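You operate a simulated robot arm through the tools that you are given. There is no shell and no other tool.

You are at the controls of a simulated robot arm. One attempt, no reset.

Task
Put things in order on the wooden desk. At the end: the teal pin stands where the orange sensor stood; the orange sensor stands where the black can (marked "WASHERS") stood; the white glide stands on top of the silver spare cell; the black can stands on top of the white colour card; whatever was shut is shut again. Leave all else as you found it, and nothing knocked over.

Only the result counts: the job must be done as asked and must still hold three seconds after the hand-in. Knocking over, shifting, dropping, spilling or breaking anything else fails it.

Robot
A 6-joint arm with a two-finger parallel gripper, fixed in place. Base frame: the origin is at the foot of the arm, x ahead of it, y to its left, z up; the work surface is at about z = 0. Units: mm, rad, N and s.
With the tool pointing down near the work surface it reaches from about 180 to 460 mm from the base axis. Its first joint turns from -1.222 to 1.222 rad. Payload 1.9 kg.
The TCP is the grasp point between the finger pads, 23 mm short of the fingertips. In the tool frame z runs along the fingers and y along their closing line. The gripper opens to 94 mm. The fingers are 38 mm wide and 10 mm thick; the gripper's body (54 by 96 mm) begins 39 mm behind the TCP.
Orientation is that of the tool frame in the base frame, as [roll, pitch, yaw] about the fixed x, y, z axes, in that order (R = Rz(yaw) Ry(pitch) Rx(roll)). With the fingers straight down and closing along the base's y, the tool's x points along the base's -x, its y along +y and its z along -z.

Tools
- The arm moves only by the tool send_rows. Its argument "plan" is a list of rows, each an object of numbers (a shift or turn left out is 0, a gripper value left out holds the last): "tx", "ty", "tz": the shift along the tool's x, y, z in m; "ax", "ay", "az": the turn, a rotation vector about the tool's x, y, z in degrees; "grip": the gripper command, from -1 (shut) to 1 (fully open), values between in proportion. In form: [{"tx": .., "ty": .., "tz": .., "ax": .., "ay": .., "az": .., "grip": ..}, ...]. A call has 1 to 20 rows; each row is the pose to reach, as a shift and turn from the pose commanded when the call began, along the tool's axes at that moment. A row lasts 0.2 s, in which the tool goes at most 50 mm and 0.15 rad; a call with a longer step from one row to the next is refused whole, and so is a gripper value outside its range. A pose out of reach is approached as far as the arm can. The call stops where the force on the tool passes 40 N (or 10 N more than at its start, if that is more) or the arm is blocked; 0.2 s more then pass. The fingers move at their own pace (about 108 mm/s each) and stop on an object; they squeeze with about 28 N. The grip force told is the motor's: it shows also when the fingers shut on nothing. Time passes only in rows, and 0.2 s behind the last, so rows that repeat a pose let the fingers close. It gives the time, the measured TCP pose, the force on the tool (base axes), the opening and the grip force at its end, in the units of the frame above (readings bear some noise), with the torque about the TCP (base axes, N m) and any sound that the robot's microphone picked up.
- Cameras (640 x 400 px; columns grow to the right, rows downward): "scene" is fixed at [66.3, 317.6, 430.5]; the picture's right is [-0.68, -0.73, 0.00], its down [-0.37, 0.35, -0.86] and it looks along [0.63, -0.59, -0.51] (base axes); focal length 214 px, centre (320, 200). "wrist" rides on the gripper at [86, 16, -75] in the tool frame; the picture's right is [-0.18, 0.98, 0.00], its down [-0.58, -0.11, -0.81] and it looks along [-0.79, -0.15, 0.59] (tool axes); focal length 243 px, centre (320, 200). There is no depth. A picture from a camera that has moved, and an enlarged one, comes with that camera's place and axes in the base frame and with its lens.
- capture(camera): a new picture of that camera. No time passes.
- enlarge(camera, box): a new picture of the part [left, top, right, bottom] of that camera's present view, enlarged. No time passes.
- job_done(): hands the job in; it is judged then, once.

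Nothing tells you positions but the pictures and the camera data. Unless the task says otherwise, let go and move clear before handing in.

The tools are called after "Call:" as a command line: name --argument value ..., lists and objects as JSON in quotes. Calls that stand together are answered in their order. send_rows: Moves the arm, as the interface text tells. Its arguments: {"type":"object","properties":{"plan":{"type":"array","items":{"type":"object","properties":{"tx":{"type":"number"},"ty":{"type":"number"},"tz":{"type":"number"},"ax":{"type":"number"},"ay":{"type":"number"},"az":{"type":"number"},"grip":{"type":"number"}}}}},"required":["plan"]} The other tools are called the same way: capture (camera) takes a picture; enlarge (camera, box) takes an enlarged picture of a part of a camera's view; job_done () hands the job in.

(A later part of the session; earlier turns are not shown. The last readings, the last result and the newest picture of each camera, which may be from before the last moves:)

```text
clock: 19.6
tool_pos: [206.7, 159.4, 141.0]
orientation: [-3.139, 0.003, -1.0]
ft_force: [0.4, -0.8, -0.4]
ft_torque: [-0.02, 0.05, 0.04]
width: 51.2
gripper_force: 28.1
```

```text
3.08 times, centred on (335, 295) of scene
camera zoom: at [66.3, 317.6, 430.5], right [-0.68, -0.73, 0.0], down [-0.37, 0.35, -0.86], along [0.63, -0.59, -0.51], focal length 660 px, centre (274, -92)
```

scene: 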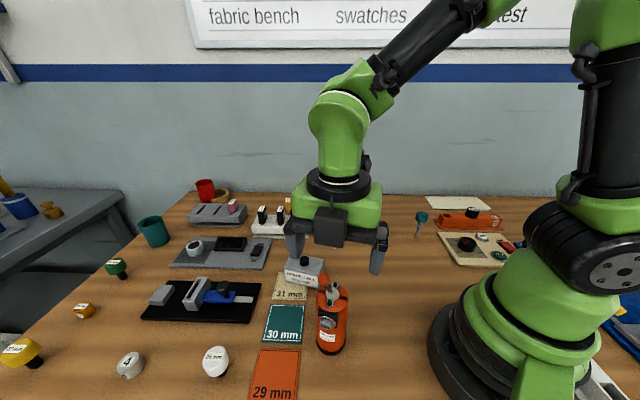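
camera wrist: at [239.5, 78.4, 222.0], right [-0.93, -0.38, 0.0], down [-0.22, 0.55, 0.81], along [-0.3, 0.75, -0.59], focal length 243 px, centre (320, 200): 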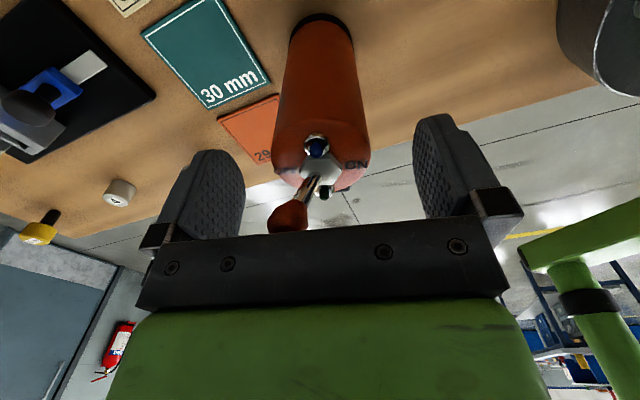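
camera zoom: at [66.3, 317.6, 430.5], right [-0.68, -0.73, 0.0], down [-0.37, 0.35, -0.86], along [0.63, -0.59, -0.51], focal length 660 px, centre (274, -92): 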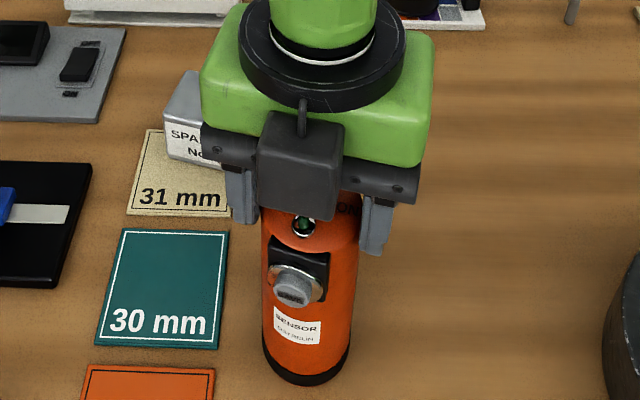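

Gripped at 51 mm, and the toggle is undisturbed. I'll lift gently and check the hold.

Call:
send_rows --plan '[{"tz": -0.003}, {"tz": -0.008}, {"tz": -0.016}, {"tz": -0.025}, {"tz": -0.035}, {"tz": -0.035}]'

Call:
enlarge --camera "scene" --box '[290, 220, 380, 360]'

```text
clock: 21.0
tool_pos: [206.3, 160.9, 176.7]
orientation: [-3.141, 0.001, -1.0]
ft_force: [0.1, 0.0, -0.5]
ft_torque: [-0.01, 0.02, -0.01]
width: 51.1
gripper_force: 28.1
```

```text
2.86 times, centred on (335, 290) of scene
camera zoom: at [66.3, 317.6, 430.5], right [-0.68, -0.73, 0.0], down [-0.37, 0.35, -0.86], along [0.63, -0.59, -0.51], focal length 613 px, centre (277, -57)
```

zoom: 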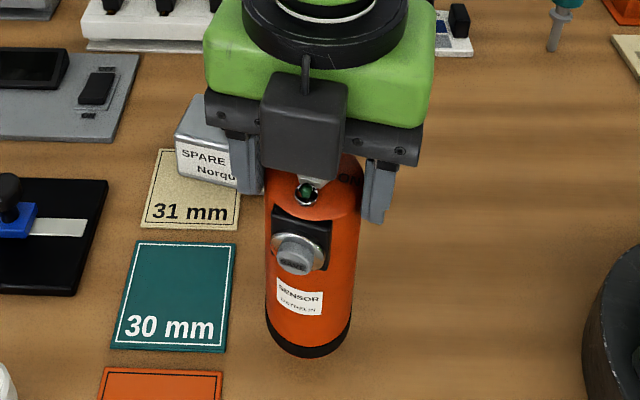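

The sensor is lifted and hanging straight. I'll carry it slowly to the can's old place.

Call:
send_rows --plan '[{"tx": 0.008, "ty": 0.003}, {"tx": 0.022, "ty": 0.0082}, {"tx": 0.04, "ty": 0.0148}, {"tx": 0.06, "ty": 0.0223}, {"tx": 0.08, "ty": 0.0297}, {"tx": 0.1, "ty": 0.0371}, {"tx": 0.12, "ty": 0.0445}, {"tx": 0.14, "ty": 0.052}, {"tx": 0.157, "ty": 0.0583}, {"tx": 0.168, "ty": 0.0624}, {"tx": 0.1746, "ty": 0.0648}, {"tx": 0.1746, "ty": 0.0648}]'

Call:
capture --camera "scene"

Call:
capture --camera "wrist"

```text
clock: 23.6
tool_pos: [247.0, -22.7, 175.9]
orientation: [-3.138, -0.001, -1.001]
ft_force: [0.0, 0.1, -1.4]
ft_torque: [0.03, 0.02, -0.02]
width: 51.1
gripper_force: 28.0
```

```text
taken
```

scene: 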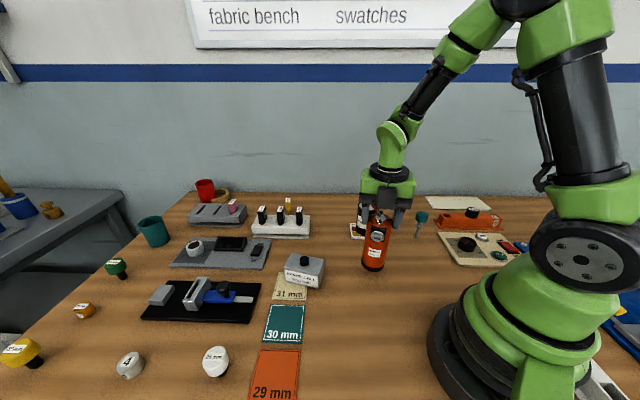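

```text
taken
camera wrist: at [279.0, -103.8, 250.6], right [-0.93, -0.38, 0.0], down [-0.22, 0.55, 0.81], along [-0.3, 0.75, -0.59], focal length 243 px, centre (320, 200)
```

wrist: 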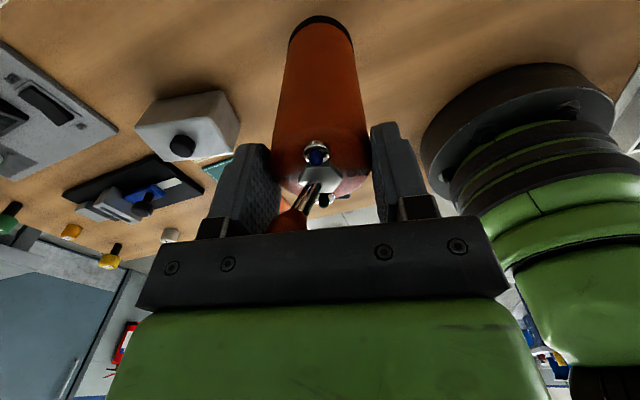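

The sensor hangs upright over the can's old place. I'll lower it gently.

Call:
send_rows --plan '[{"tz": 0.008}, {"tz": 0.018}, {"tz": 0.026}, {"tz": 0.031}, {"tz": 0.033}, {"tz": 0.033}]'

Call:
enlarge --camera "scene" --box '[340, 190, 410, 290]'

```text
clock: 25.0
tool_pos: [246.1, -21.7, 143.2]
orientation: [-3.14, 0.002, -1.0]
ft_force: [0.0, 0.2, -1.0]
ft_torque: [-0.01, 0.02, 0.01]
width: 50.9
gripper_force: 27.4
```

```text
4.00 times, centred on (375, 240) of scene
camera zoom: at [66.3, 317.6, 430.5], right [-0.68, -0.73, 0.0], down [-0.37, 0.35, -0.86], along [0.63, -0.59, -0.51], focal length 858 px, centre (100, 40)
```

zoom: 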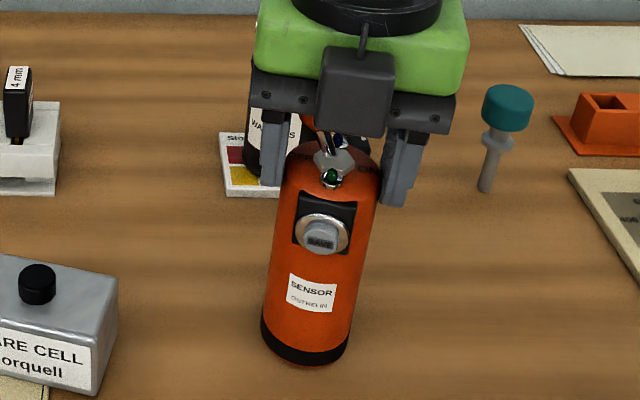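

Call:
send_rows --plan '[{"tx": 0.0008, "ty": -0.0012}, {"tx": 0.0008, "ty": -0.0012, "tz": 0.001}, {"tx": 0.0008, "ty": -0.0012, "tz": 0.0018}, {"tx": 0.0008, "ty": -0.0012, "tz": 0.0018}]'

```text
clock: 26.0
tool_pos: [247.6, -21.6, 141.1]
orientation: [-3.137, 0.002, -1.001]
ft_force: [-2.4, 0.4, 19.0]
ft_torque: [0.11, 0.22, 0.08]
width: 50.8
gripper_force: 28.4
```

The sensor is down. I'll ease off, then open and check.

Call:
send_rows --plan '[{"tz": -0.0006}, {"tz": -0.0008}, {"tz": -0.0008}]'

```text
clock: 26.8
tool_pos: [248.2, -21.6, 141.6]
orientation: [-3.141, 0.001, -1.0]
ft_force: [0.1, -0.1, -2.2]
ft_torque: [0.02, 0.01, 0.02]
width: 51.1
gripper_force: 27.8
```

Call:
send_rows --plan '[{"tz": 0.0004}, {"tz": 0.0005}, {"tz": 0.0005, "grip": -1}]'

Call:
send_rows --plan '[{"grip": 1}, {"grip": 1}, {"grip": 1}, {"grip": 1}]'

Call:
enlarge --camera "scene" --box '[340, 190, 410, 290]'

Call:
enlarge --camera "wrist" --box '[230, 100, 410, 250]'

```text
clock: 27.6
tool_pos: [246.0, -20.4, 140.8]
orientation: [-3.139, 0.002, -0.999]
ft_force: [0.1, 0.3, -1.6]
ft_torque: [-0.02, 0.03, 0.02]
width: 51.2
gripper_force: 28.0
```

```text
clock: 28.6
tool_pos: [248.3, -21.7, 141.2]
orientation: [-3.14, 0.001, -0.999]
ft_force: [0.2, 0.3, 0.0]
ft_torque: [-0.01, 0.03, -0.01]
width: 94.0
gripper_force: 0.0
```

```text
4.00 times, centred on (375, 240) of scene
camera zoom: at [66.3, 317.6, 430.5], right [-0.68, -0.73, 0.0], down [-0.37, 0.35, -0.86], along [0.63, -0.59, -0.51], focal length 858 px, centre (100, 40)
```

zoom: 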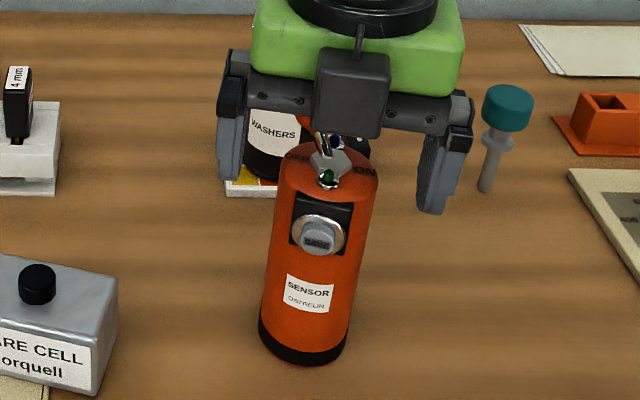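

```text
2.67 times, centred on (320, 175) of wrist
camera zoom: at [280.4, -103.5, 216.7], right [-0.93, -0.38, 0.0], down [-0.22, 0.55, 0.81], along [-0.3, 0.75, -0.59], focal length 647 px, centre (320, 267)
```

zoom: 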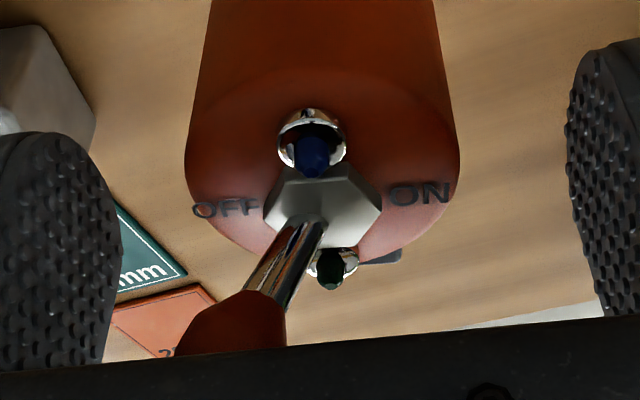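

The sensor stands steadily at the can's old place with its toggle still at OFF. I'll rise straight up, then go to look at the teal pin.

Call:
send_rows --plan '[{"tz": -0.01}, {"tz": -0.03}, {"tz": -0.06}, {"tz": -0.09}, {"tz": -0.12}, {"tz": -0.12}]'

Call:
enlarge --camera "scene" --box '[330, 180, 450, 290]'

Call:
capture --camera "wrist"

```text
clock: 30.0
tool_pos: [246.6, -22.0, 263.0]
orientation: [-3.138, 0.002, -1.002]
ft_force: [-0.5, 0.7, 0.2]
ft_torque: [0.0, 0.0, 0.03]
width: 94.1
gripper_force: 0.0
```

```text
3.64 times, centred on (390, 235) of scene
camera zoom: at [66.3, 317.6, 430.5], right [-0.68, -0.73, 0.0], down [-0.37, 0.35, -0.86], along [0.63, -0.59, -0.51], focal length 780 px, centre (66, 73)
```

zoom: 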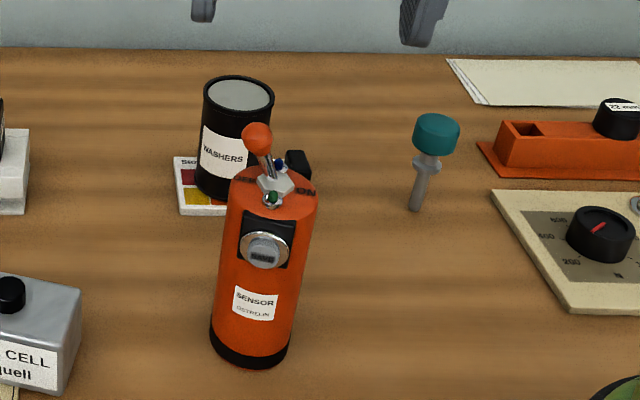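

```text
taken
camera wrist: at [279.6, -104.6, 337.9], right [-0.93, -0.38, 0.0], down [-0.22, 0.55, 0.81], along [-0.3, 0.75, -0.59], focal length 243 px, centre (320, 200)
```

wrist: 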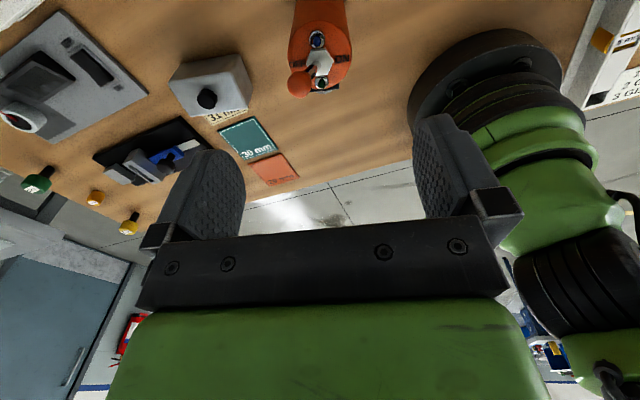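

The sensor is in place and upright. Next I'll turn the gripper back to its starting yaw while moving over to the teal pin.

Call:
send_rows --plan '[{"tx": 0.0117, "ty": 0.0085, "az": 8.2}, {"tx": 0.0234, "ty": 0.0169, "az": 16.4}, {"tx": 0.0351, "ty": 0.0254, "az": 24.6}, {"tx": 0.0467, "ty": 0.0338, "az": 32.8}, {"tx": 0.0584, "ty": 0.0423, "az": 41}, {"tx": 0.0701, "ty": 0.0507, "az": 49.2}, {"tx": 0.0818, "ty": 0.0592, "az": 57.4}, {"tx": 0.0935, "ty": 0.0676, "az": 65.6}, {"tx": 0.1052, "ty": 0.0761, "az": 73.8}, {"tx": 0.1169, "ty": 0.0845, "az": 82}, {"tx": 0.1286, "ty": 0.093, "az": 90.2}, {"tx": 0.1402, "ty": 0.1014, "az": 98.4}, {"tx": 0.1519, "ty": 0.1099, "az": 106.6}, {"tx": 0.1636, "ty": 0.1183, "az": 114.8}, {"tx": 0.1753, "ty": 0.1268, "az": 122.6}, {"tx": 0.1753, "ty": 0.1268, "tz": 0.03, "az": 122.6}, {"tx": 0.1753, "ty": 0.1268, "tz": 0.06, "az": 122.6}, {"tx": 0.1753, "ty": 0.1268, "tz": 0.082, "az": 122.6}, {"tx": 0.1753, "ty": 0.1268, "tz": 0.082, "az": 122.6}]'

Call:
capture --camera "wrist"

Call:
capture --camera "scene"

```text
clock: 34.0
tool_pos: [234.9, -236.2, 177.3]
orientation: [3.138, 0.001, -3.141]
ft_force: [-0.4, -0.2, -0.3]
ft_torque: [0.01, 0.04, 0.0]
width: 93.8
gripper_force: 0.0
```

```text
taken
camera wrist: at [148.2, -220.8, 253.3], right [0.18, 0.98, 0.0], down [0.58, -0.11, 0.81], along [0.79, -0.15, -0.59], focal length 243 px, centre (320, 200)
```

wrist: 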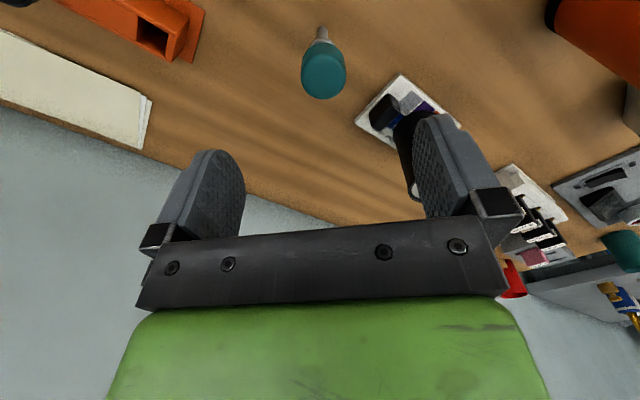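

```text
taken
```

scene: 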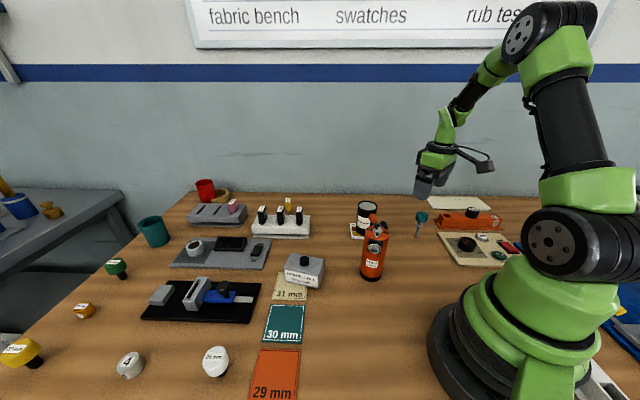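

Call:
enlarge --camera "wrist" --box '[280, 10, 370, 110]'

Call:
enlarge --camera "scene" --box '[400, 200, 445, 250]'

```text
4.00 times, centred on (325, 60) of wrist
camera zoom: at [148.2, -220.8, 253.3], right [0.18, 0.98, 0.0], down [0.58, -0.11, 0.81], along [0.79, -0.15, -0.59], focal length 970 px, centre (300, 760)
```

zoom: 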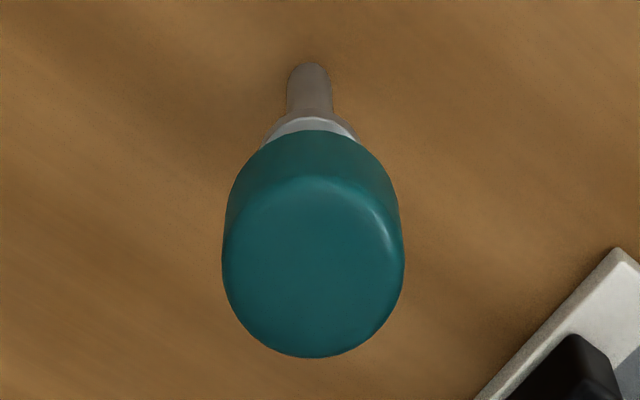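

```text
8.00 times, centred on (422, 225) of scene
camera zoom: at [66.3, 317.6, 430.5], right [-0.68, -0.73, 0.0], down [-0.37, 0.35, -0.86], along [0.63, -0.59, -0.51], focal length 1716 px, centre (-500, 0)
```

zoom: 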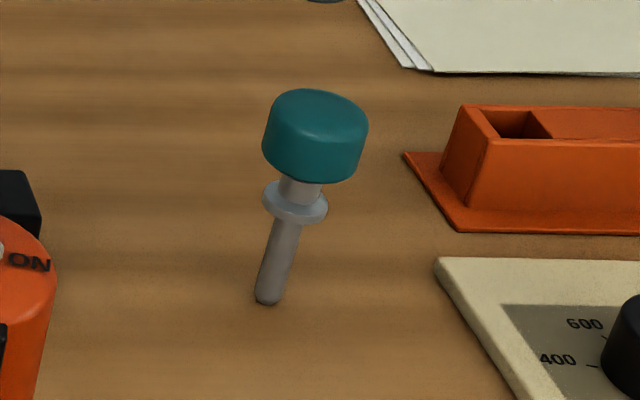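

The pin's head (about 33 mm across, z≈62–84) sits at roughly (234.5, -235.6). I'll lower around it with the fingers open, then narrow gradually so that it stays centred.

Call:
send_rows --plan '[{"tx": 0.0005, "ty": 0.0024, "tz": 0.02}, {"tx": 0.0005, "ty": 0.0024, "tz": 0.05}, {"tx": 0.0005, "ty": 0.0024, "tz": 0.08}, {"tx": 0.0005, "ty": 0.0024, "tz": 0.1}, {"tx": 0.0005, "ty": 0.0024, "tz": 0.107}, {"tx": 0.0005, "ty": 0.0024, "tz": 0.107, "grip": 0.0}, {"tx": 0.0005, "ty": 0.0024, "tz": 0.107, "grip": 0.0}]'

Call:
capture --camera "wrist"

Call:
enlarge --camera "scene" --box '[390, 190, 460, 250]'

```text
clock: 35.6
tool_pos: [235.2, -235.1, 70.7]
orientation: [3.139, 0.002, -3.139]
ft_force: [0.2, -0.2, 0.7]
ft_torque: [0.01, -0.01, 0.02]
width: 46.9
gripper_force: 0.0
```

```text
taken
camera wrist: at [148.1, -219.3, 147.0], right [0.18, 0.98, 0.0], down [0.58, -0.11, 0.81], along [0.79, -0.15, -0.59], focal length 243 px, centre (320, 200)
```

wrist: 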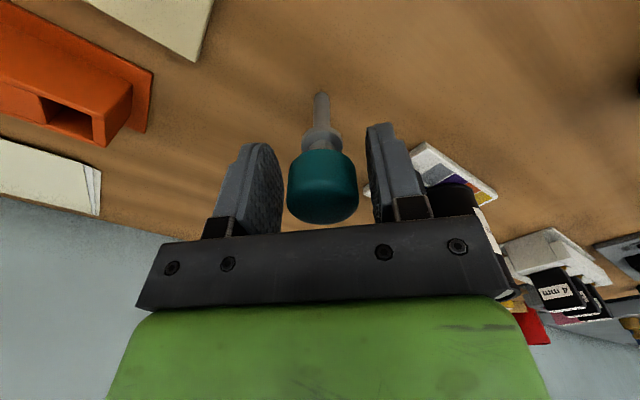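

```text
6.67 times, centred on (425, 220) of scene
camera zoom: at [66.3, 317.6, 430.5], right [-0.68, -0.73, 0.0], down [-0.37, 0.35, -0.86], along [0.63, -0.59, -0.51], focal length 1430 px, centre (-380, 67)
```

zoom: 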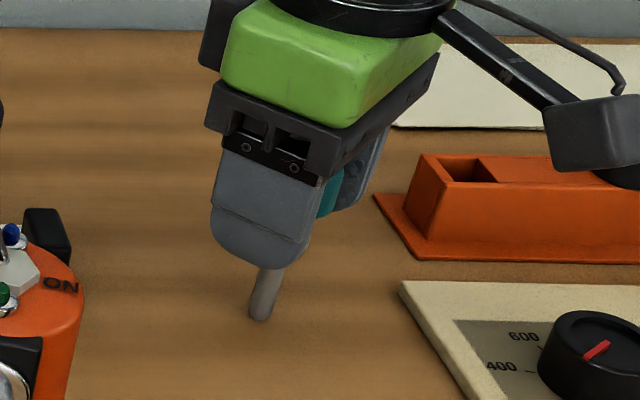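

Call:
enlarge --camera "wrist" --box '[230, 80, 410, 240]'

```text
2.50 times, centred on (320, 160) of wrist
camera zoom: at [148.1, -219.3, 147.0], right [0.18, 0.98, 0.0], down [0.58, -0.11, 0.81], along [0.79, -0.15, -0.59], focal length 606 px, centre (320, 300)
```

zoom: 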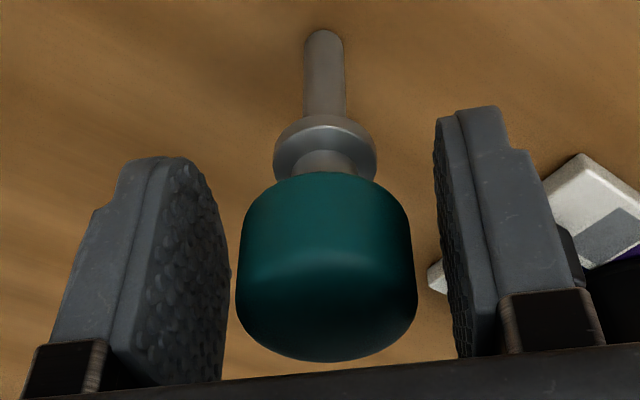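

Call:
send_rows --plan '[{"ty": 0.0011}, {"ty": 0.0011, "grip": -0.15}, {"ty": 0.0011, "grip": -0.2}, {"ty": 0.0011, "grip": -0.2}]'

Call:
enlarge --camera "wrist" --box '[230, 80, 410, 240]'

```text
clock: 36.6
tool_pos: [234.6, -233.9, 72.2]
orientation: [3.138, 0.003, -3.141]
ft_force: [0.8, -0.1, -0.2]
ft_torque: [0.01, -0.03, 0.0]
width: 37.6
gripper_force: 0.0
```

```text
2.50 times, centred on (320, 160) of wrist
camera zoom: at [148.1, -218.3, 147.3], right [0.18, 0.98, 0.0], down [0.58, -0.11, 0.81], along [0.79, -0.15, -0.59], focal length 606 px, centre (320, 300)
```

zoom: 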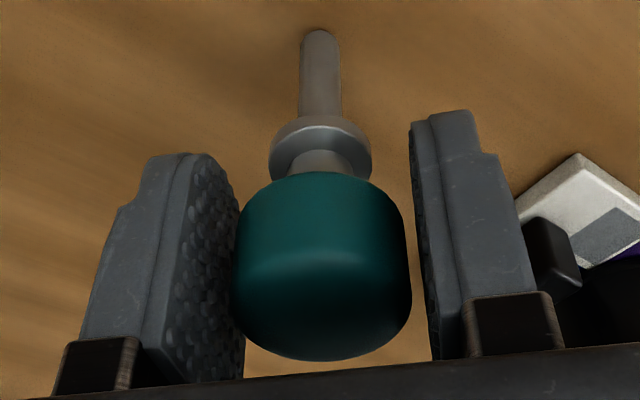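

Call:
send_rows --plan '[{"grip": -0.25}, {"grip": -0.3}, {"grip": -1}, {"grip": -1}, {"grip": -1}]'

Call:
enlarge --camera "wrist" --box '[230, 80, 410, 240]'

Call:
enlarge --camera "scene" --box '[390, 190, 460, 250]'

```text
clock: 37.8
tool_pos: [235.8, -233.2, 71.3]
orientation: [3.138, 0.002, -3.138]
ft_force: [0.8, -0.2, 0.4]
ft_torque: [0.05, 0.01, 0.02]
width: 31.0
gripper_force: 28.1
```

```text
2.50 times, centred on (320, 160) of wrist
camera zoom: at [148.1, -218.3, 147.3], right [0.18, 0.98, 0.0], down [0.58, -0.11, 0.81], along [0.79, -0.15, -0.59], focal length 606 px, centre (320, 300)
```

zoom: 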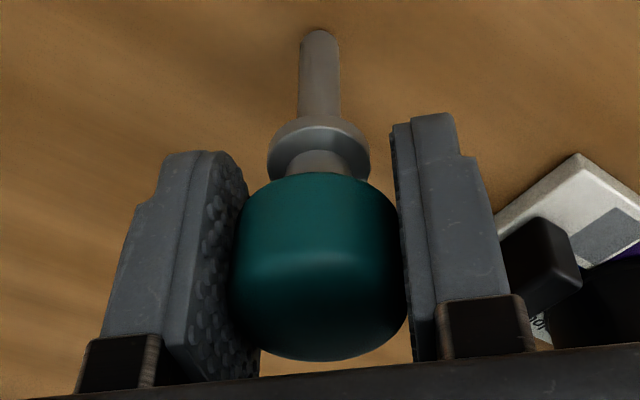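

```text
6.67 times, centred on (425, 220) of scene
camera zoom: at [66.3, 317.6, 430.5], right [-0.68, -0.73, 0.0], down [-0.37, 0.35, -0.86], along [0.63, -0.59, -0.51], focal length 1430 px, centre (-380, 67)
```

zoom: 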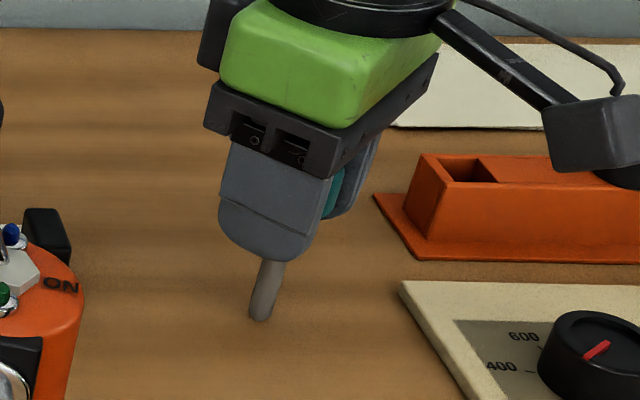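

Gripped at 31 mm. I'll lift slowly and watch the force.

Call:
send_rows --plan '[{"tz": -0.002}, {"tz": -0.006}, {"tz": -0.012}, {"tz": -0.02}, {"tz": -0.02}]'

Call:
enlarge --camera "scene" --box '[390, 190, 460, 250]'

Call:
enlarge --camera "wrist" --box '[230, 60, 410, 240]'

```text
clock: 39.0
tool_pos: [234.8, -233.8, 91.9]
orientation: [3.139, 0.003, -3.139]
ft_force: [-0.4, 0.2, -0.1]
ft_torque: [0.0, -0.02, -0.03]
width: 30.8
gripper_force: 28.1
```

```text
6.67 times, centred on (425, 220) of scene
camera zoom: at [66.3, 317.6, 430.5], right [-0.68, -0.73, 0.0], down [-0.37, 0.35, -0.86], along [0.63, -0.59, -0.51], focal length 1430 px, centre (-380, 67)
```

zoom: 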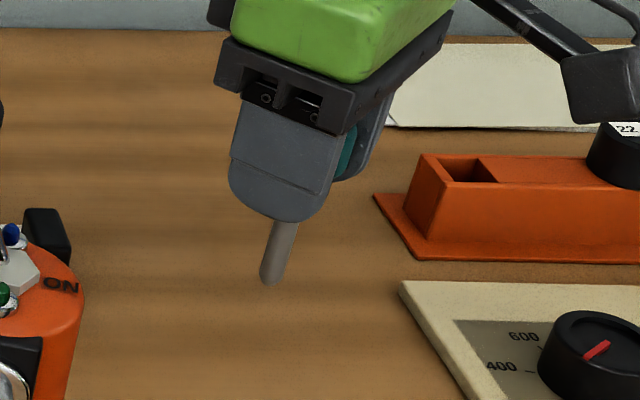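

```text
2.22 times, centred on (320, 150) of wrist
camera zoom: at [148.2, -218.4, 167.4], right [0.18, 0.98, 0.0], down [0.58, -0.11, 0.81], along [0.79, -0.15, -0.59], focal length 539 px, centre (320, 311)
```

zoom: 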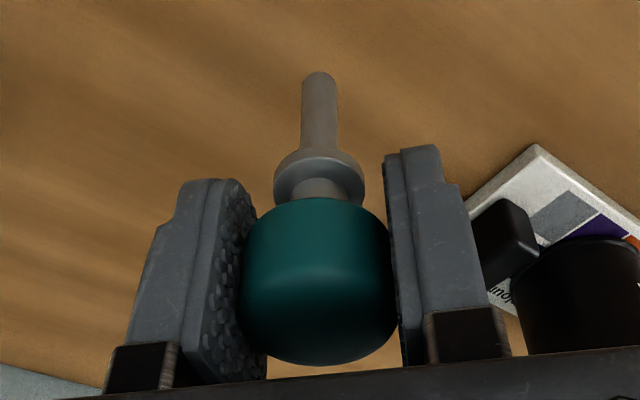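

The pin comes free with nothing beneath it. I'll raise it well above the sensor before crossing over.

Call:
send_rows --plan '[{"tz": -0.015}, {"tz": -0.035}, {"tz": -0.06}, {"tz": -0.085}, {"tz": -0.11}, {"tz": -0.135}, {"tz": -0.16}, {"tz": -0.175}, {"tz": -0.185}, {"tz": -0.185}]'

Call:
send_rows --plan '[{"tx": 0.001, "ty": 0.012}, {"tx": 0.003, "ty": 0.036}, {"tx": 0.005, "ty": 0.064}, {"tx": 0.007, "ty": 0.094}, {"tx": 0.009, "ty": 0.124}, {"tx": 0.011, "ty": 0.154}, {"tx": 0.013, "ty": 0.184}, {"tx": 0.015, "ty": 0.214}, {"tx": 0.017, "ty": 0.244}, {"tx": 0.019, "ty": 0.274}, {"tx": 0.021, "ty": 0.304}, {"tx": 0.023, "ty": 0.334}, {"tx": 0.025, "ty": 0.36}, {"tx": 0.027, "ty": 0.38}, {"tx": 0.0278, "ty": 0.3945}, {"tx": 0.0278, "ty": 0.3945}]'

Call:
capture --camera "scene"

Call:
capture --camera "wrist"

```text
clock: 41.2
tool_pos: [234.3, -235.8, 277.1]
orientation: [3.138, 0.003, -3.14]
ft_force: [-0.6, -0.3, -0.6]
ft_torque: [-0.01, -0.02, -0.03]
width: 31.2
gripper_force: 28.1
```

```text
clock: 44.6
tool_pos: [207.5, 161.1, 278.4]
orientation: [3.137, 0.003, 3.141]
ft_force: [0.6, -0.3, 0.0]
ft_torque: [0.01, -0.01, -0.03]
width: 30.9
gripper_force: 28.1
```

```text
taken
```

scene: 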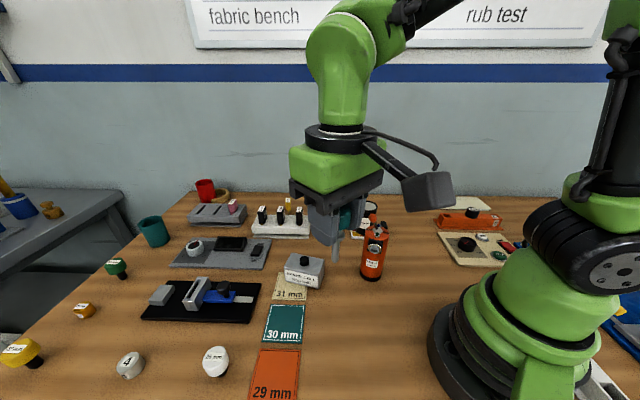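

```text
taken
camera wrist: at [119.7, 175.8, 353.4], right [0.18, 0.98, 0.0], down [0.58, -0.11, 0.81], along [0.79, -0.15, -0.59], focal length 243 px, centre (320, 200)
```

wrist: 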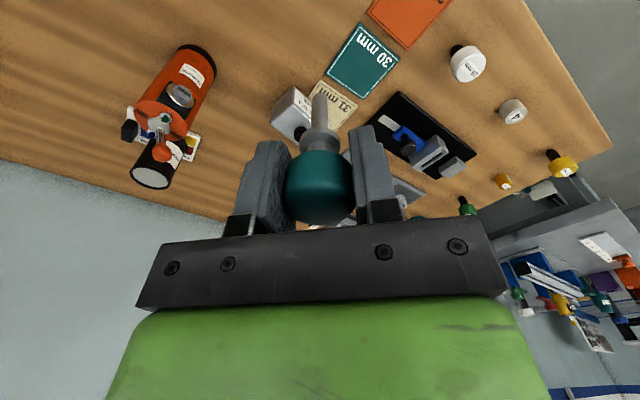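

The pin is over the sensor's old place. I'll lower it to just above the desk.

Call:
send_rows --plan '[{"tz": 0.02}, {"tz": 0.05}, {"tz": 0.08}, {"tz": 0.11}, {"tz": 0.14}, {"tz": 0.165}, {"tz": 0.185}, {"tz": 0.197}, {"tz": 0.202}, {"tz": 0.202}]'

Call:
enlarge --camera "scene" --box '[280, 250, 390, 370]'

Call:
enlarge --camera "wrist" --box '[230, 60, 410, 240]'

```text
clock: 46.8
tool_pos: [207.0, 160.8, 75.6]
orientation: [3.139, 0.002, 3.14]
ft_force: [-0.5, -0.9, -0.5]
ft_torque: [0.02, 0.01, 0.01]
width: 30.7
gripper_force: 27.9
```

```text
3.33 times, centred on (335, 310) of scene
camera zoom: at [66.3, 317.6, 430.5], right [-0.68, -0.73, 0.0], down [-0.37, 0.35, -0.86], along [0.63, -0.59, -0.51], focal length 715 px, centre (270, -167)
```

zoom: 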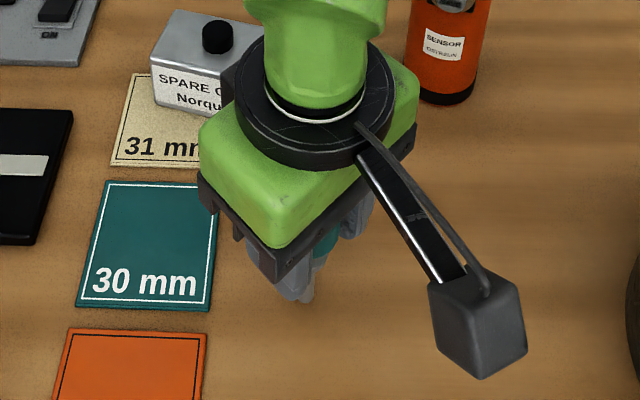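

```text
2.22 times, centred on (320, 150) of wrist
camera zoom: at [120.2, 176.7, 150.8], right [0.18, 0.98, 0.0], down [0.58, -0.11, 0.81], along [0.79, -0.15, -0.59], focal length 539 px, centre (320, 311)
```

zoom: 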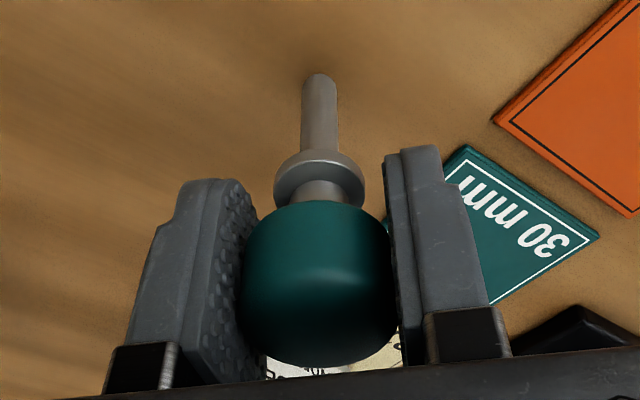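

Call:
send_rows --plan '[{"tz": 0.001}, {"tz": 0.002}, {"tz": 0.0025}, {"tz": 0.0025}]'

```text
clock: 47.8
tool_pos: [206.0, 160.7, 73.5]
orientation: [3.139, 0.001, -3.138]
ft_force: [0.5, 0.4, -0.1]
ft_torque: [-0.01, -0.01, 0.0]
width: 30.8
gripper_force: 27.8
```

Call:
send_rows --plan '[{"tz": 0.0003}, {"tz": 0.0006}, {"tz": 0.0006}]'

```text
clock: 48.6
tool_pos: [206.8, 160.4, 72.4]
orientation: [3.138, 0.003, -3.139]
ft_force: [-0.2, 0.2, -1.0]
ft_torque: [0.01, -0.05, 0.02]
width: 30.7
gripper_force: 27.8
```

Call:
send_rows --plan '[{"tz": 0.0003}, {"tz": 0.0006}, {"tz": 0.0006}]'

```text
clock: 49.4
tool_pos: [208.1, 161.2, 72.0]
orientation: [3.137, 0.002, -3.141]
ft_force: [0.1, -0.1, -0.6]
ft_torque: [0.01, 0.0, 0.01]
width: 30.9
gripper_force: 28.2
```

Call:
send_rows --plan '[{"tz": 0.0003}, {"tz": 0.0006}, {"tz": 0.0006}]'

```text
clock: 50.2
tool_pos: [206.1, 160.7, 72.0]
orientation: [3.138, 0.003, -3.14]
ft_force: [-0.6, -0.9, 20.1]
ft_torque: [-0.03, 0.09, -0.02]
width: 30.9
gripper_force: 28.1
```

Contact. I'll ease off slightly before letting go.

Call:
send_rows --plan '[{"tz": -0.0003}, {"tz": -0.0003}, {"tz": -0.0003}]'

```text
clock: 51.0
tool_pos: [206.8, 161.8, 71.1]
orientation: [3.137, 0.002, 3.141]
ft_force: [3.5, 1.5, 8.9]
ft_torque: [0.07, -0.22, 0.0]
width: 30.6
gripper_force: 27.6
```

Call:
send_rows --plan '[{"tz": -0.0002}, {"tz": -0.0002}, {"tz": -0.0002}]'

```text
clock: 51.8
tool_pos: [206.9, 161.2, 71.7]
orientation: [3.14, 0.001, -3.141]
ft_force: [-0.3, 0.7, 0.1]
ft_torque: [-0.03, -0.02, 0.04]
width: 30.6
gripper_force: 28.9
```

Nearly zero load. I'll open in small steps so the pin isn't nudged.

Call:
send_rows --plan '[{"grip": -0.3}, {"grip": -0.28}, {"grip": -0.25}, {"grip": -0.22}, {"grip": -0.18}]'

Call:
enlarge --camera "wrist" --box '[230, 60, 410, 240]'

```text
clock: 53.0
tool_pos: [206.6, 160.8, 71.3]
orientation: [3.138, 0.002, -3.14]
ft_force: [0.5, -0.5, 0.1]
ft_torque: [-0.01, 0.01, 0.0]
width: 38.4
gripper_force: 0.0
```

```text
2.22 times, centred on (320, 150) of wrist
camera zoom: at [119.8, 176.0, 147.4], right [0.18, 0.98, 0.0], down [0.58, -0.11, 0.81], along [0.79, -0.15, -0.59], focal length 539 px, centre (320, 311)
```

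zoom: 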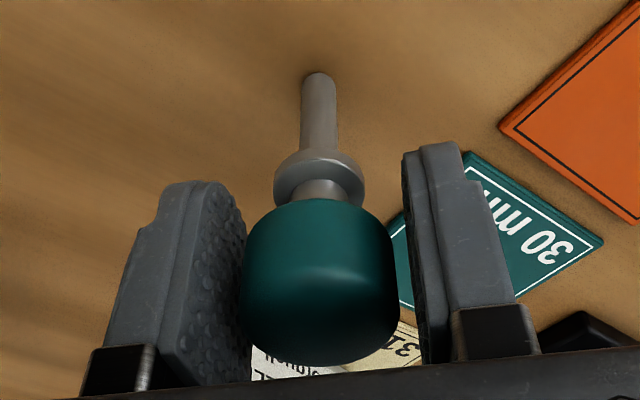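

The pin stands by itself. I'll open fully and rise straight up.

Call:
send_rows --plan '[{"grip": 0.0}, {"grip": 0.3}, {"grip": 0.6}, {"grip": 1}, {"grip": 1}, {"tz": -0.01}, {"tz": -0.025}, {"tz": -0.05}, {"tz": -0.08}, {"tz": -0.11}, {"tz": -0.14}, {"tz": -0.17}, {"tz": -0.2}, {"tz": -0.2}]'

Call:
capture --camera "scene"

Call:
capture --camera "wrist"

```text
clock: 56.0
tool_pos: [205.7, 160.3, 272.6]
orientation: [3.139, 0.004, -3.14]
ft_force: [-0.3, -0.8, -0.3]
ft_torque: [0.0, -0.04, 0.03]
width: 94.1
gripper_force: 0.1
```

```text
taken
```

scene: 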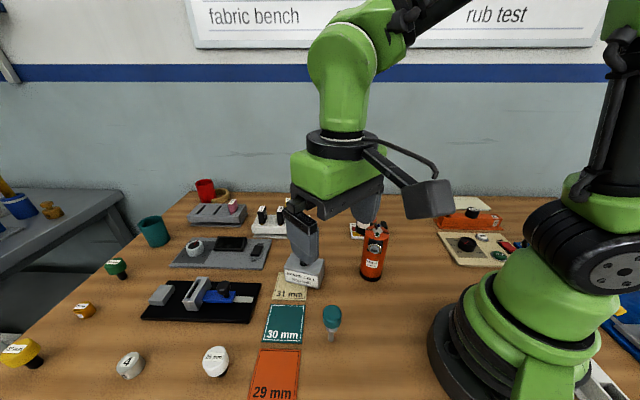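

```text
taken
camera wrist: at [118.5, 175.5, 347.9], right [0.18, 0.98, 0.0], down [0.58, -0.11, 0.81], along [0.79, -0.15, -0.59], focal length 243 px, centre (320, 200)
```

wrist: 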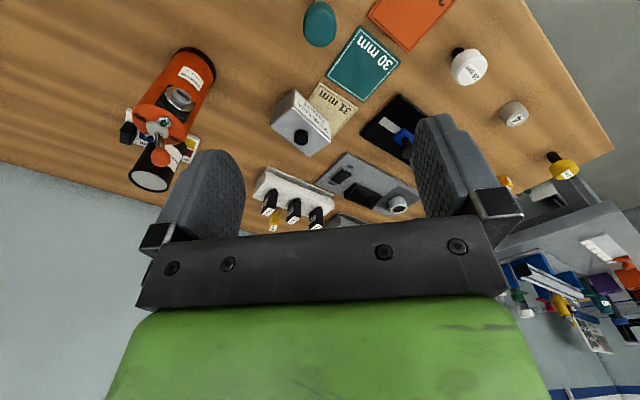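

The pin stands upright at the sensor's old spot. Now the white glide; I'll look at it closely.

Call:
enlarge --camera "wrist" --box '[430, 30, 540, 130]'

Call:
enlarge --camera "scene" --box '[190, 330, 240, 390]'

Call:
enlarge --camera "scene" --box '[270, 245, 340, 310]'

Call:
enlarge --camera "scene" --box '[100, 330, 160, 390]'

```text
4.00 times, centred on (485, 80) of wrist
camera zoom: at [118.5, 175.5, 347.9], right [0.18, 0.98, 0.0], down [0.58, -0.11, 0.81], along [0.79, -0.15, -0.59], focal length 970 px, centre (-340, 680)
```

zoom: 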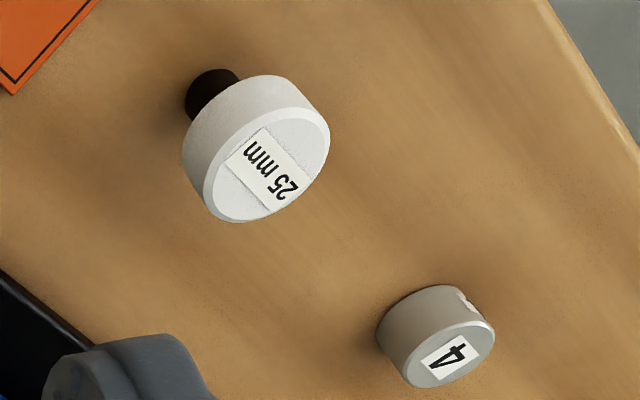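

```text
6.67 times, centred on (215, 360) of scene
camera zoom: at [66.3, 317.6, 430.5], right [-0.68, -0.73, 0.0], down [-0.37, 0.35, -0.86], along [0.63, -0.59, -0.51], focal length 1430 px, centre (1020, -867)
```

zoom: 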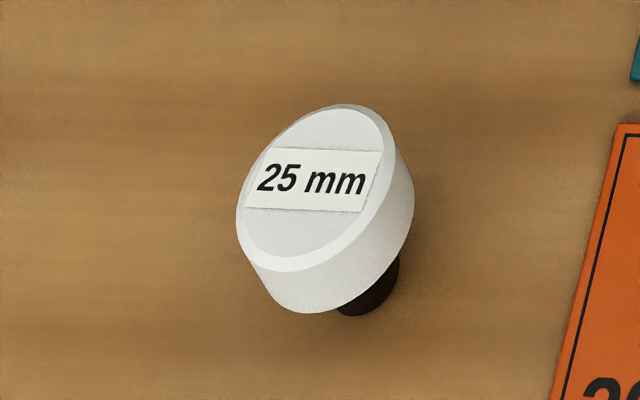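

```text
6.15 times, centred on (305, 278) of scene
camera zoom: at [66.3, 317.6, 430.5], right [-0.68, -0.73, 0.0], down [-0.37, 0.35, -0.86], along [0.63, -0.59, -0.51], focal length 1320 px, centre (412, -277)
```

zoom: 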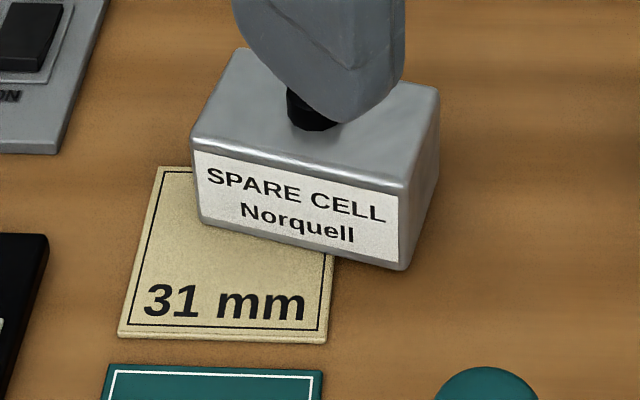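

```text
6.67 times, centred on (130, 360) of scene
camera zoom: at [66.3, 317.6, 430.5], right [-0.68, -0.73, 0.0], down [-0.37, 0.35, -0.86], along [0.63, -0.59, -0.51], focal length 1430 px, centre (1587, -867)
```

zoom: 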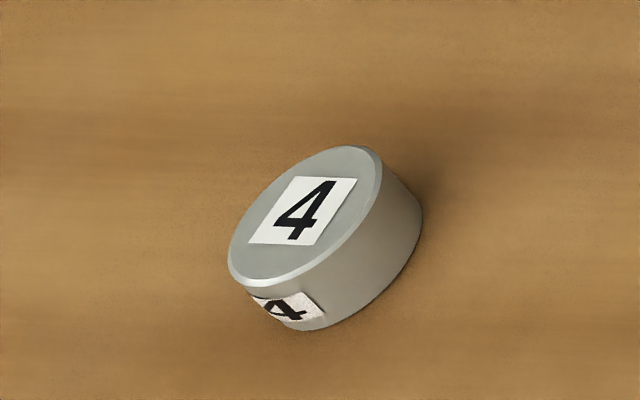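

The white glide (disc about 34–36 mm across at z≈30–50, on a black stem) stands at about (296, 329). I'll turn the closing line square to the spare cell's long side and hover over the glide.

Call:
send_rows --plan '[{"tx": -0.015, "ty": 0.028, "az": -5.1}, {"tx": -0.03, "ty": 0.056, "az": -10.2}, {"tx": -0.045, "ty": 0.084, "az": -15.3}, {"tx": -0.06, "ty": 0.112, "az": -20.4}, {"tx": -0.075, "ty": 0.14, "az": -25.5}, {"tx": -0.0893, "ty": 0.169, "az": -30.6}, {"tx": -0.0893, "ty": 0.169, "tz": 0.03, "az": -30.6}, {"tx": -0.0893, "ty": 0.169, "tz": 0.06, "az": -30.6}, {"tx": -0.0893, "ty": 0.169, "tz": 0.09, "az": -30.6}, {"tx": -0.0893, "ty": 0.169, "tz": 0.122, "az": -30.6}, {"tx": -0.0893, "ty": 0.169, "tz": 0.122, "az": -30.6}]'

Call:
capture --camera "wrist"

Call:
capture --camera "scene"

```text
clock: 58.4
tool_pos: [306.5, 343.7, 151.8]
orientation: [3.138, 0.002, -2.606]
ft_force: [0.1, -0.6, 0.7]
ft_torque: [0.0, 0.03, 0.0]
width: 94.0
gripper_force: 0.1
out of reach, approached as far as the arm can: row 6, 8, 9, 10, 11
```

```text
taken
camera wrist: at [223.4, 311.6, 227.2], right [-0.34, 0.94, 0.0], down [0.55, 0.2, 0.81], along [0.76, 0.28, -0.59], focal length 243 px, centre (320, 200)
```

wrist: 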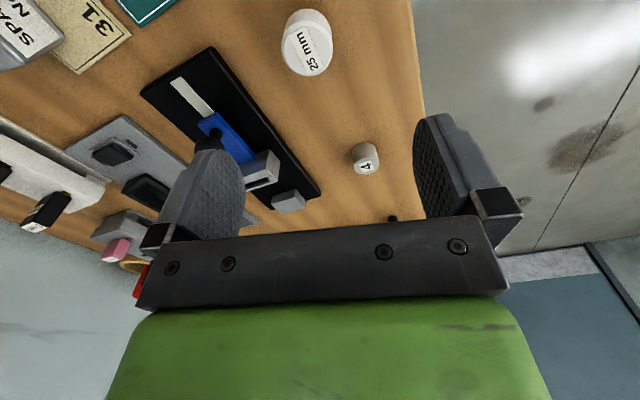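

```text
taken
```

scene: 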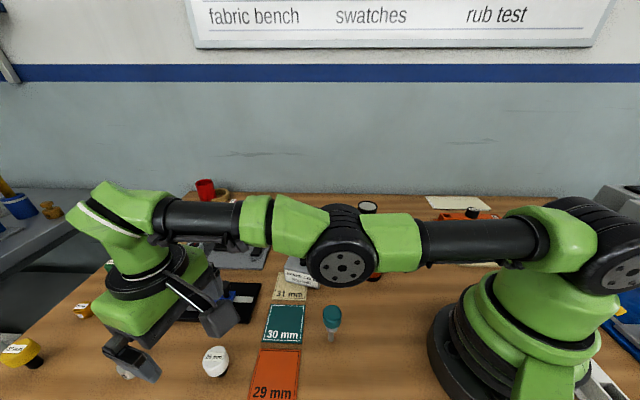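

The arm reported a reach problem and ended up about 18 mm further out than asked. I'll back in and up a bit to see how it tracks.

Call:
send_rows --plan '[{"tx": 0.014, "ty": -0.008, "tz": -0.015}, {"tx": 0.0285, "ty": -0.0168, "tz": -0.03}, {"tx": 0.0285, "ty": -0.0168, "tz": -0.03}]'

```text
clock: 59.2
tool_pos: [308.4, 335.2, 183.4]
orientation: [3.139, 0.002, -2.608]
ft_force: [-0.7, -0.5, -0.2]
ft_torque: [-0.02, 0.01, 0.01]
width: 93.8
gripper_force: 0.1
out of reach, approached as far as the arm can: row 1, 2, 3
```

The arm seems to have stretched straight and got stuck there. I'll command a move back towards the earlier reachable pose, up and inward.

Call:
send_rows --plan '[{"tx": 0.0227, "ty": -0.0137, "tz": -0.015}, {"tx": 0.0453, "ty": -0.0274, "tz": -0.03}, {"tx": 0.068, "ty": -0.0411, "tz": -0.045}, {"tx": 0.0906, "ty": -0.0549, "tz": -0.06}, {"tx": 0.1133, "ty": -0.0686, "tz": -0.075}, {"tx": 0.1359, "ty": -0.0823, "tz": -0.09}, {"tx": 0.1359, "ty": -0.0823, "tz": -0.09}]'

Call:
capture --camera "scene"

```text
clock: 60.8
tool_pos: [305.4, 261.1, 334.7]
orientation: [3.14, -0.003, -2.608]
ft_force: [-0.7, 0.0, 0.3]
ft_torque: [0.01, 0.01, 0.0]
width: 94.0
gripper_force: 0.1
out of reach, approached as far as the arm can: row 1, 2, 3, 4, 5, 6, 7
```

```text
taken
```

scene: 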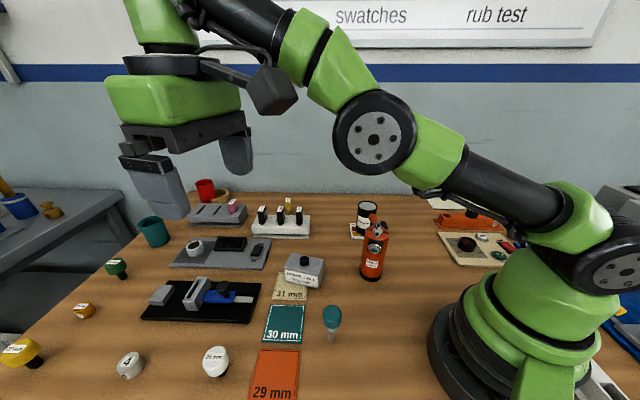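

The elbow is locked straight, so the wrist is moving on a sphere. I'll command a downward and inward move, which should fold the elbow the right way.

Call:
send_rows --plan '[{"tx": 0.0, "ty": 0.0, "tz": 0.03}, {"tx": 0.0, "ty": 0.0, "tz": 0.06}, {"tx": 0.02, "ty": -0.004, "tz": 0.09}, {"tx": 0.04, "ty": -0.008, "tz": 0.11}, {"tx": 0.06, "ty": -0.012, "tz": 0.13}, {"tx": 0.0733, "ty": -0.0159, "tz": 0.135}, {"tx": 0.0733, "ty": -0.0159, "tz": 0.135}]'

Call:
capture --camera "scene"

```text
clock: 62.4
tool_pos: [306.1, 260.5, 335.5]
orientation: [3.138, -0.002, -2.605]
ft_force: [-0.3, 0.5, 0.5]
ft_torque: [0.02, 0.01, 0.01]
width: 93.9
gripper_force: 0.2
out of reach, approached as far as the arm can: row 1, 2, 3, 4, 5, 6, 7
```

```text
taken
```

scene: 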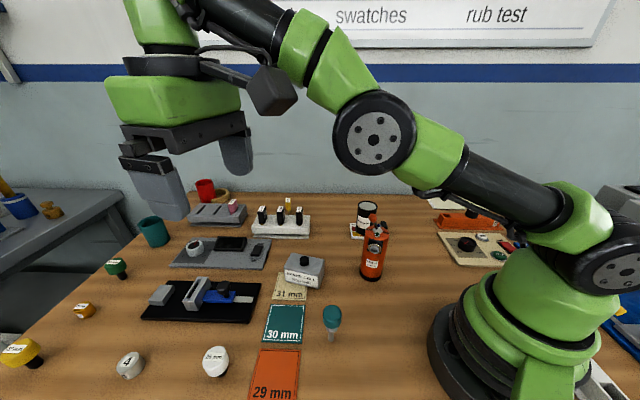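

Call:
send_rows --plan '[{"tx": 0.0}]'

```text
clock: 62.8
tool_pos: [305.6, 260.8, 335.3]
orientation: [3.14, -0.002, -2.605]
ft_force: [0.1, -0.2, -0.4]
ft_torque: [0.01, 0.0, -0.01]
width: 94.0
gripper_force: 0.1
```

The baseline is the achieved pose. I'll test a downward move that stays at full stretch.

Call:
send_rows --plan '[{"tx": -0.0085, "ty": 0.0018, "tz": 0.015}, {"tx": -0.017, "ty": 0.0035, "tz": 0.03}, {"tx": -0.017, "ty": 0.0035, "tz": 0.03}]'

```text
clock: 63.6
tool_pos: [316.9, 272.4, 305.8]
orientation: [3.141, 0.002, -2.604]
ft_force: [-0.2, 1.0, 0.1]
ft_torque: [-0.01, 0.03, 0.01]
width: 94.4
gripper_force: 0.1
```

That worked. Now I'll try a tiny inward step to see whether the elbow will bend.

Call:
send_rows --plan '[{"tx": 0.0018, "ty": -0.0003, "tz": 0.0009}, {"tx": 0.0036, "ty": -0.0006, "tz": 0.0017}, {"tx": 0.0053, "ty": -0.001, "tz": 0.0026}]'

```text
clock: 64.4
tool_pos: [316.4, 273.6, 305.4]
orientation: [-3.141, 0.002, -2.606]
ft_force: [0.6, -0.1, 0.2]
ft_torque: [0.0, -0.02, 0.01]
width: 93.8
gripper_force: 0.0
out of reach, approached as far as the arm can: row 2, 3
```

Call:
send_rows --plan '[{"tz": 0.03}, {"tz": 0.03}]'

```text
clock: 65.0
tool_pos: [319.4, 275.1, 296.9]
orientation: [3.14, 0.003, -2.605]
ft_force: [0.1, -0.4, 0.7]
ft_torque: [-0.01, 0.0, 0.0]
width: 94.2
gripper_force: 0.0
out of reach, approached as far as the arm can: row 1, 2
```

It slid partly along the sphere. I'll repeat short downward commands from here to coax the elbow to fold.

Call:
send_rows --plan '[{"tz": 0.02}, {"tz": 0.04}, {"tz": 0.06}, {"tz": 0.08}, {"tz": 0.1}]'

```text
clock: 66.2
tool_pos: [336.1, 288.0, 243.3]
orientation: [3.139, 0.001, -2.607]
ft_force: [0.4, 0.5, -0.6]
ft_torque: [0.0, 0.0, 0.01]
width: 94.2
gripper_force: 0.0
out of reach, approached as far as the arm can: row 1, 2, 3, 4, 5
```

The elbow is probably just past straight at its stop. I'll swing down at slight over-reach to bring it back to straight, then step inward at once so it folds the normal way. The area below is clear at that height.

Call:
send_rows --plan '[{"tx": -0.0227, "ty": 0.0041, "tz": 0.0308}, {"tx": -0.0296, "ty": 0.0053, "tz": 0.0676}, {"tx": -0.0336, "ty": 0.006, "tz": 0.105}, {"tx": -0.0022, "ty": 0.0004, "tz": 0.1305}, {"tx": 0.0179, "ty": -0.0031, "tz": 0.116}, {"tx": 0.0179, "ty": -0.0031, "tz": 0.116}]'

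Call:
capture --camera "scene"

```text
clock: 67.6
tool_pos: [349.9, 300.5, 119.1]
orientation: [3.14, 0.001, -2.606]
ft_force: [0.4, -0.2, 0.4]
ft_torque: [0.01, 0.0, 0.01]
width: 94.1
gripper_force: 0.0
out of reach, approached as far as the arm can: row 1, 2, 3, 4, 5, 6
```

```text
taken
```

scene: 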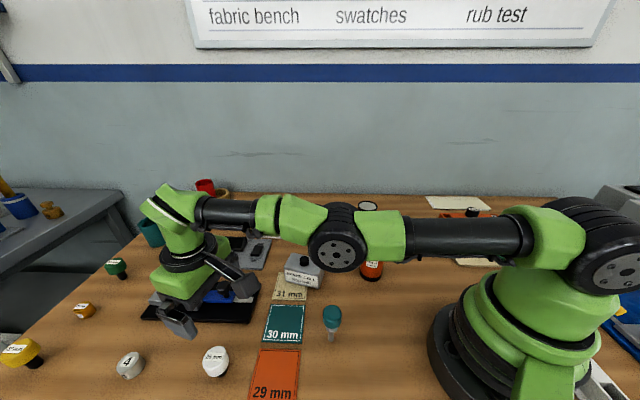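

Call:
send_rows --plan '[{"tx": 0.03, "ty": -0.005, "tz": -0.005}, {"tx": 0.06, "ty": -0.01, "tz": -0.005}, {"tx": 0.09, "ty": -0.015, "tz": -0.005}, {"tx": 0.12, "ty": -0.02, "tz": -0.005}, {"tx": 0.12, "ty": -0.02, "tz": -0.005}]'

```text
clock: 68.8
tool_pos: [348.8, 302.3, 120.8]
orientation: [3.14, 0.002, -2.607]
ft_force: [0.0, -0.2, 0.0]
ft_torque: [0.01, -0.05, -0.07]
width: 94.0
gripper_force: 0.0
out of reach, approached as far as the arm can: row 1, 2, 3, 4, 5
```

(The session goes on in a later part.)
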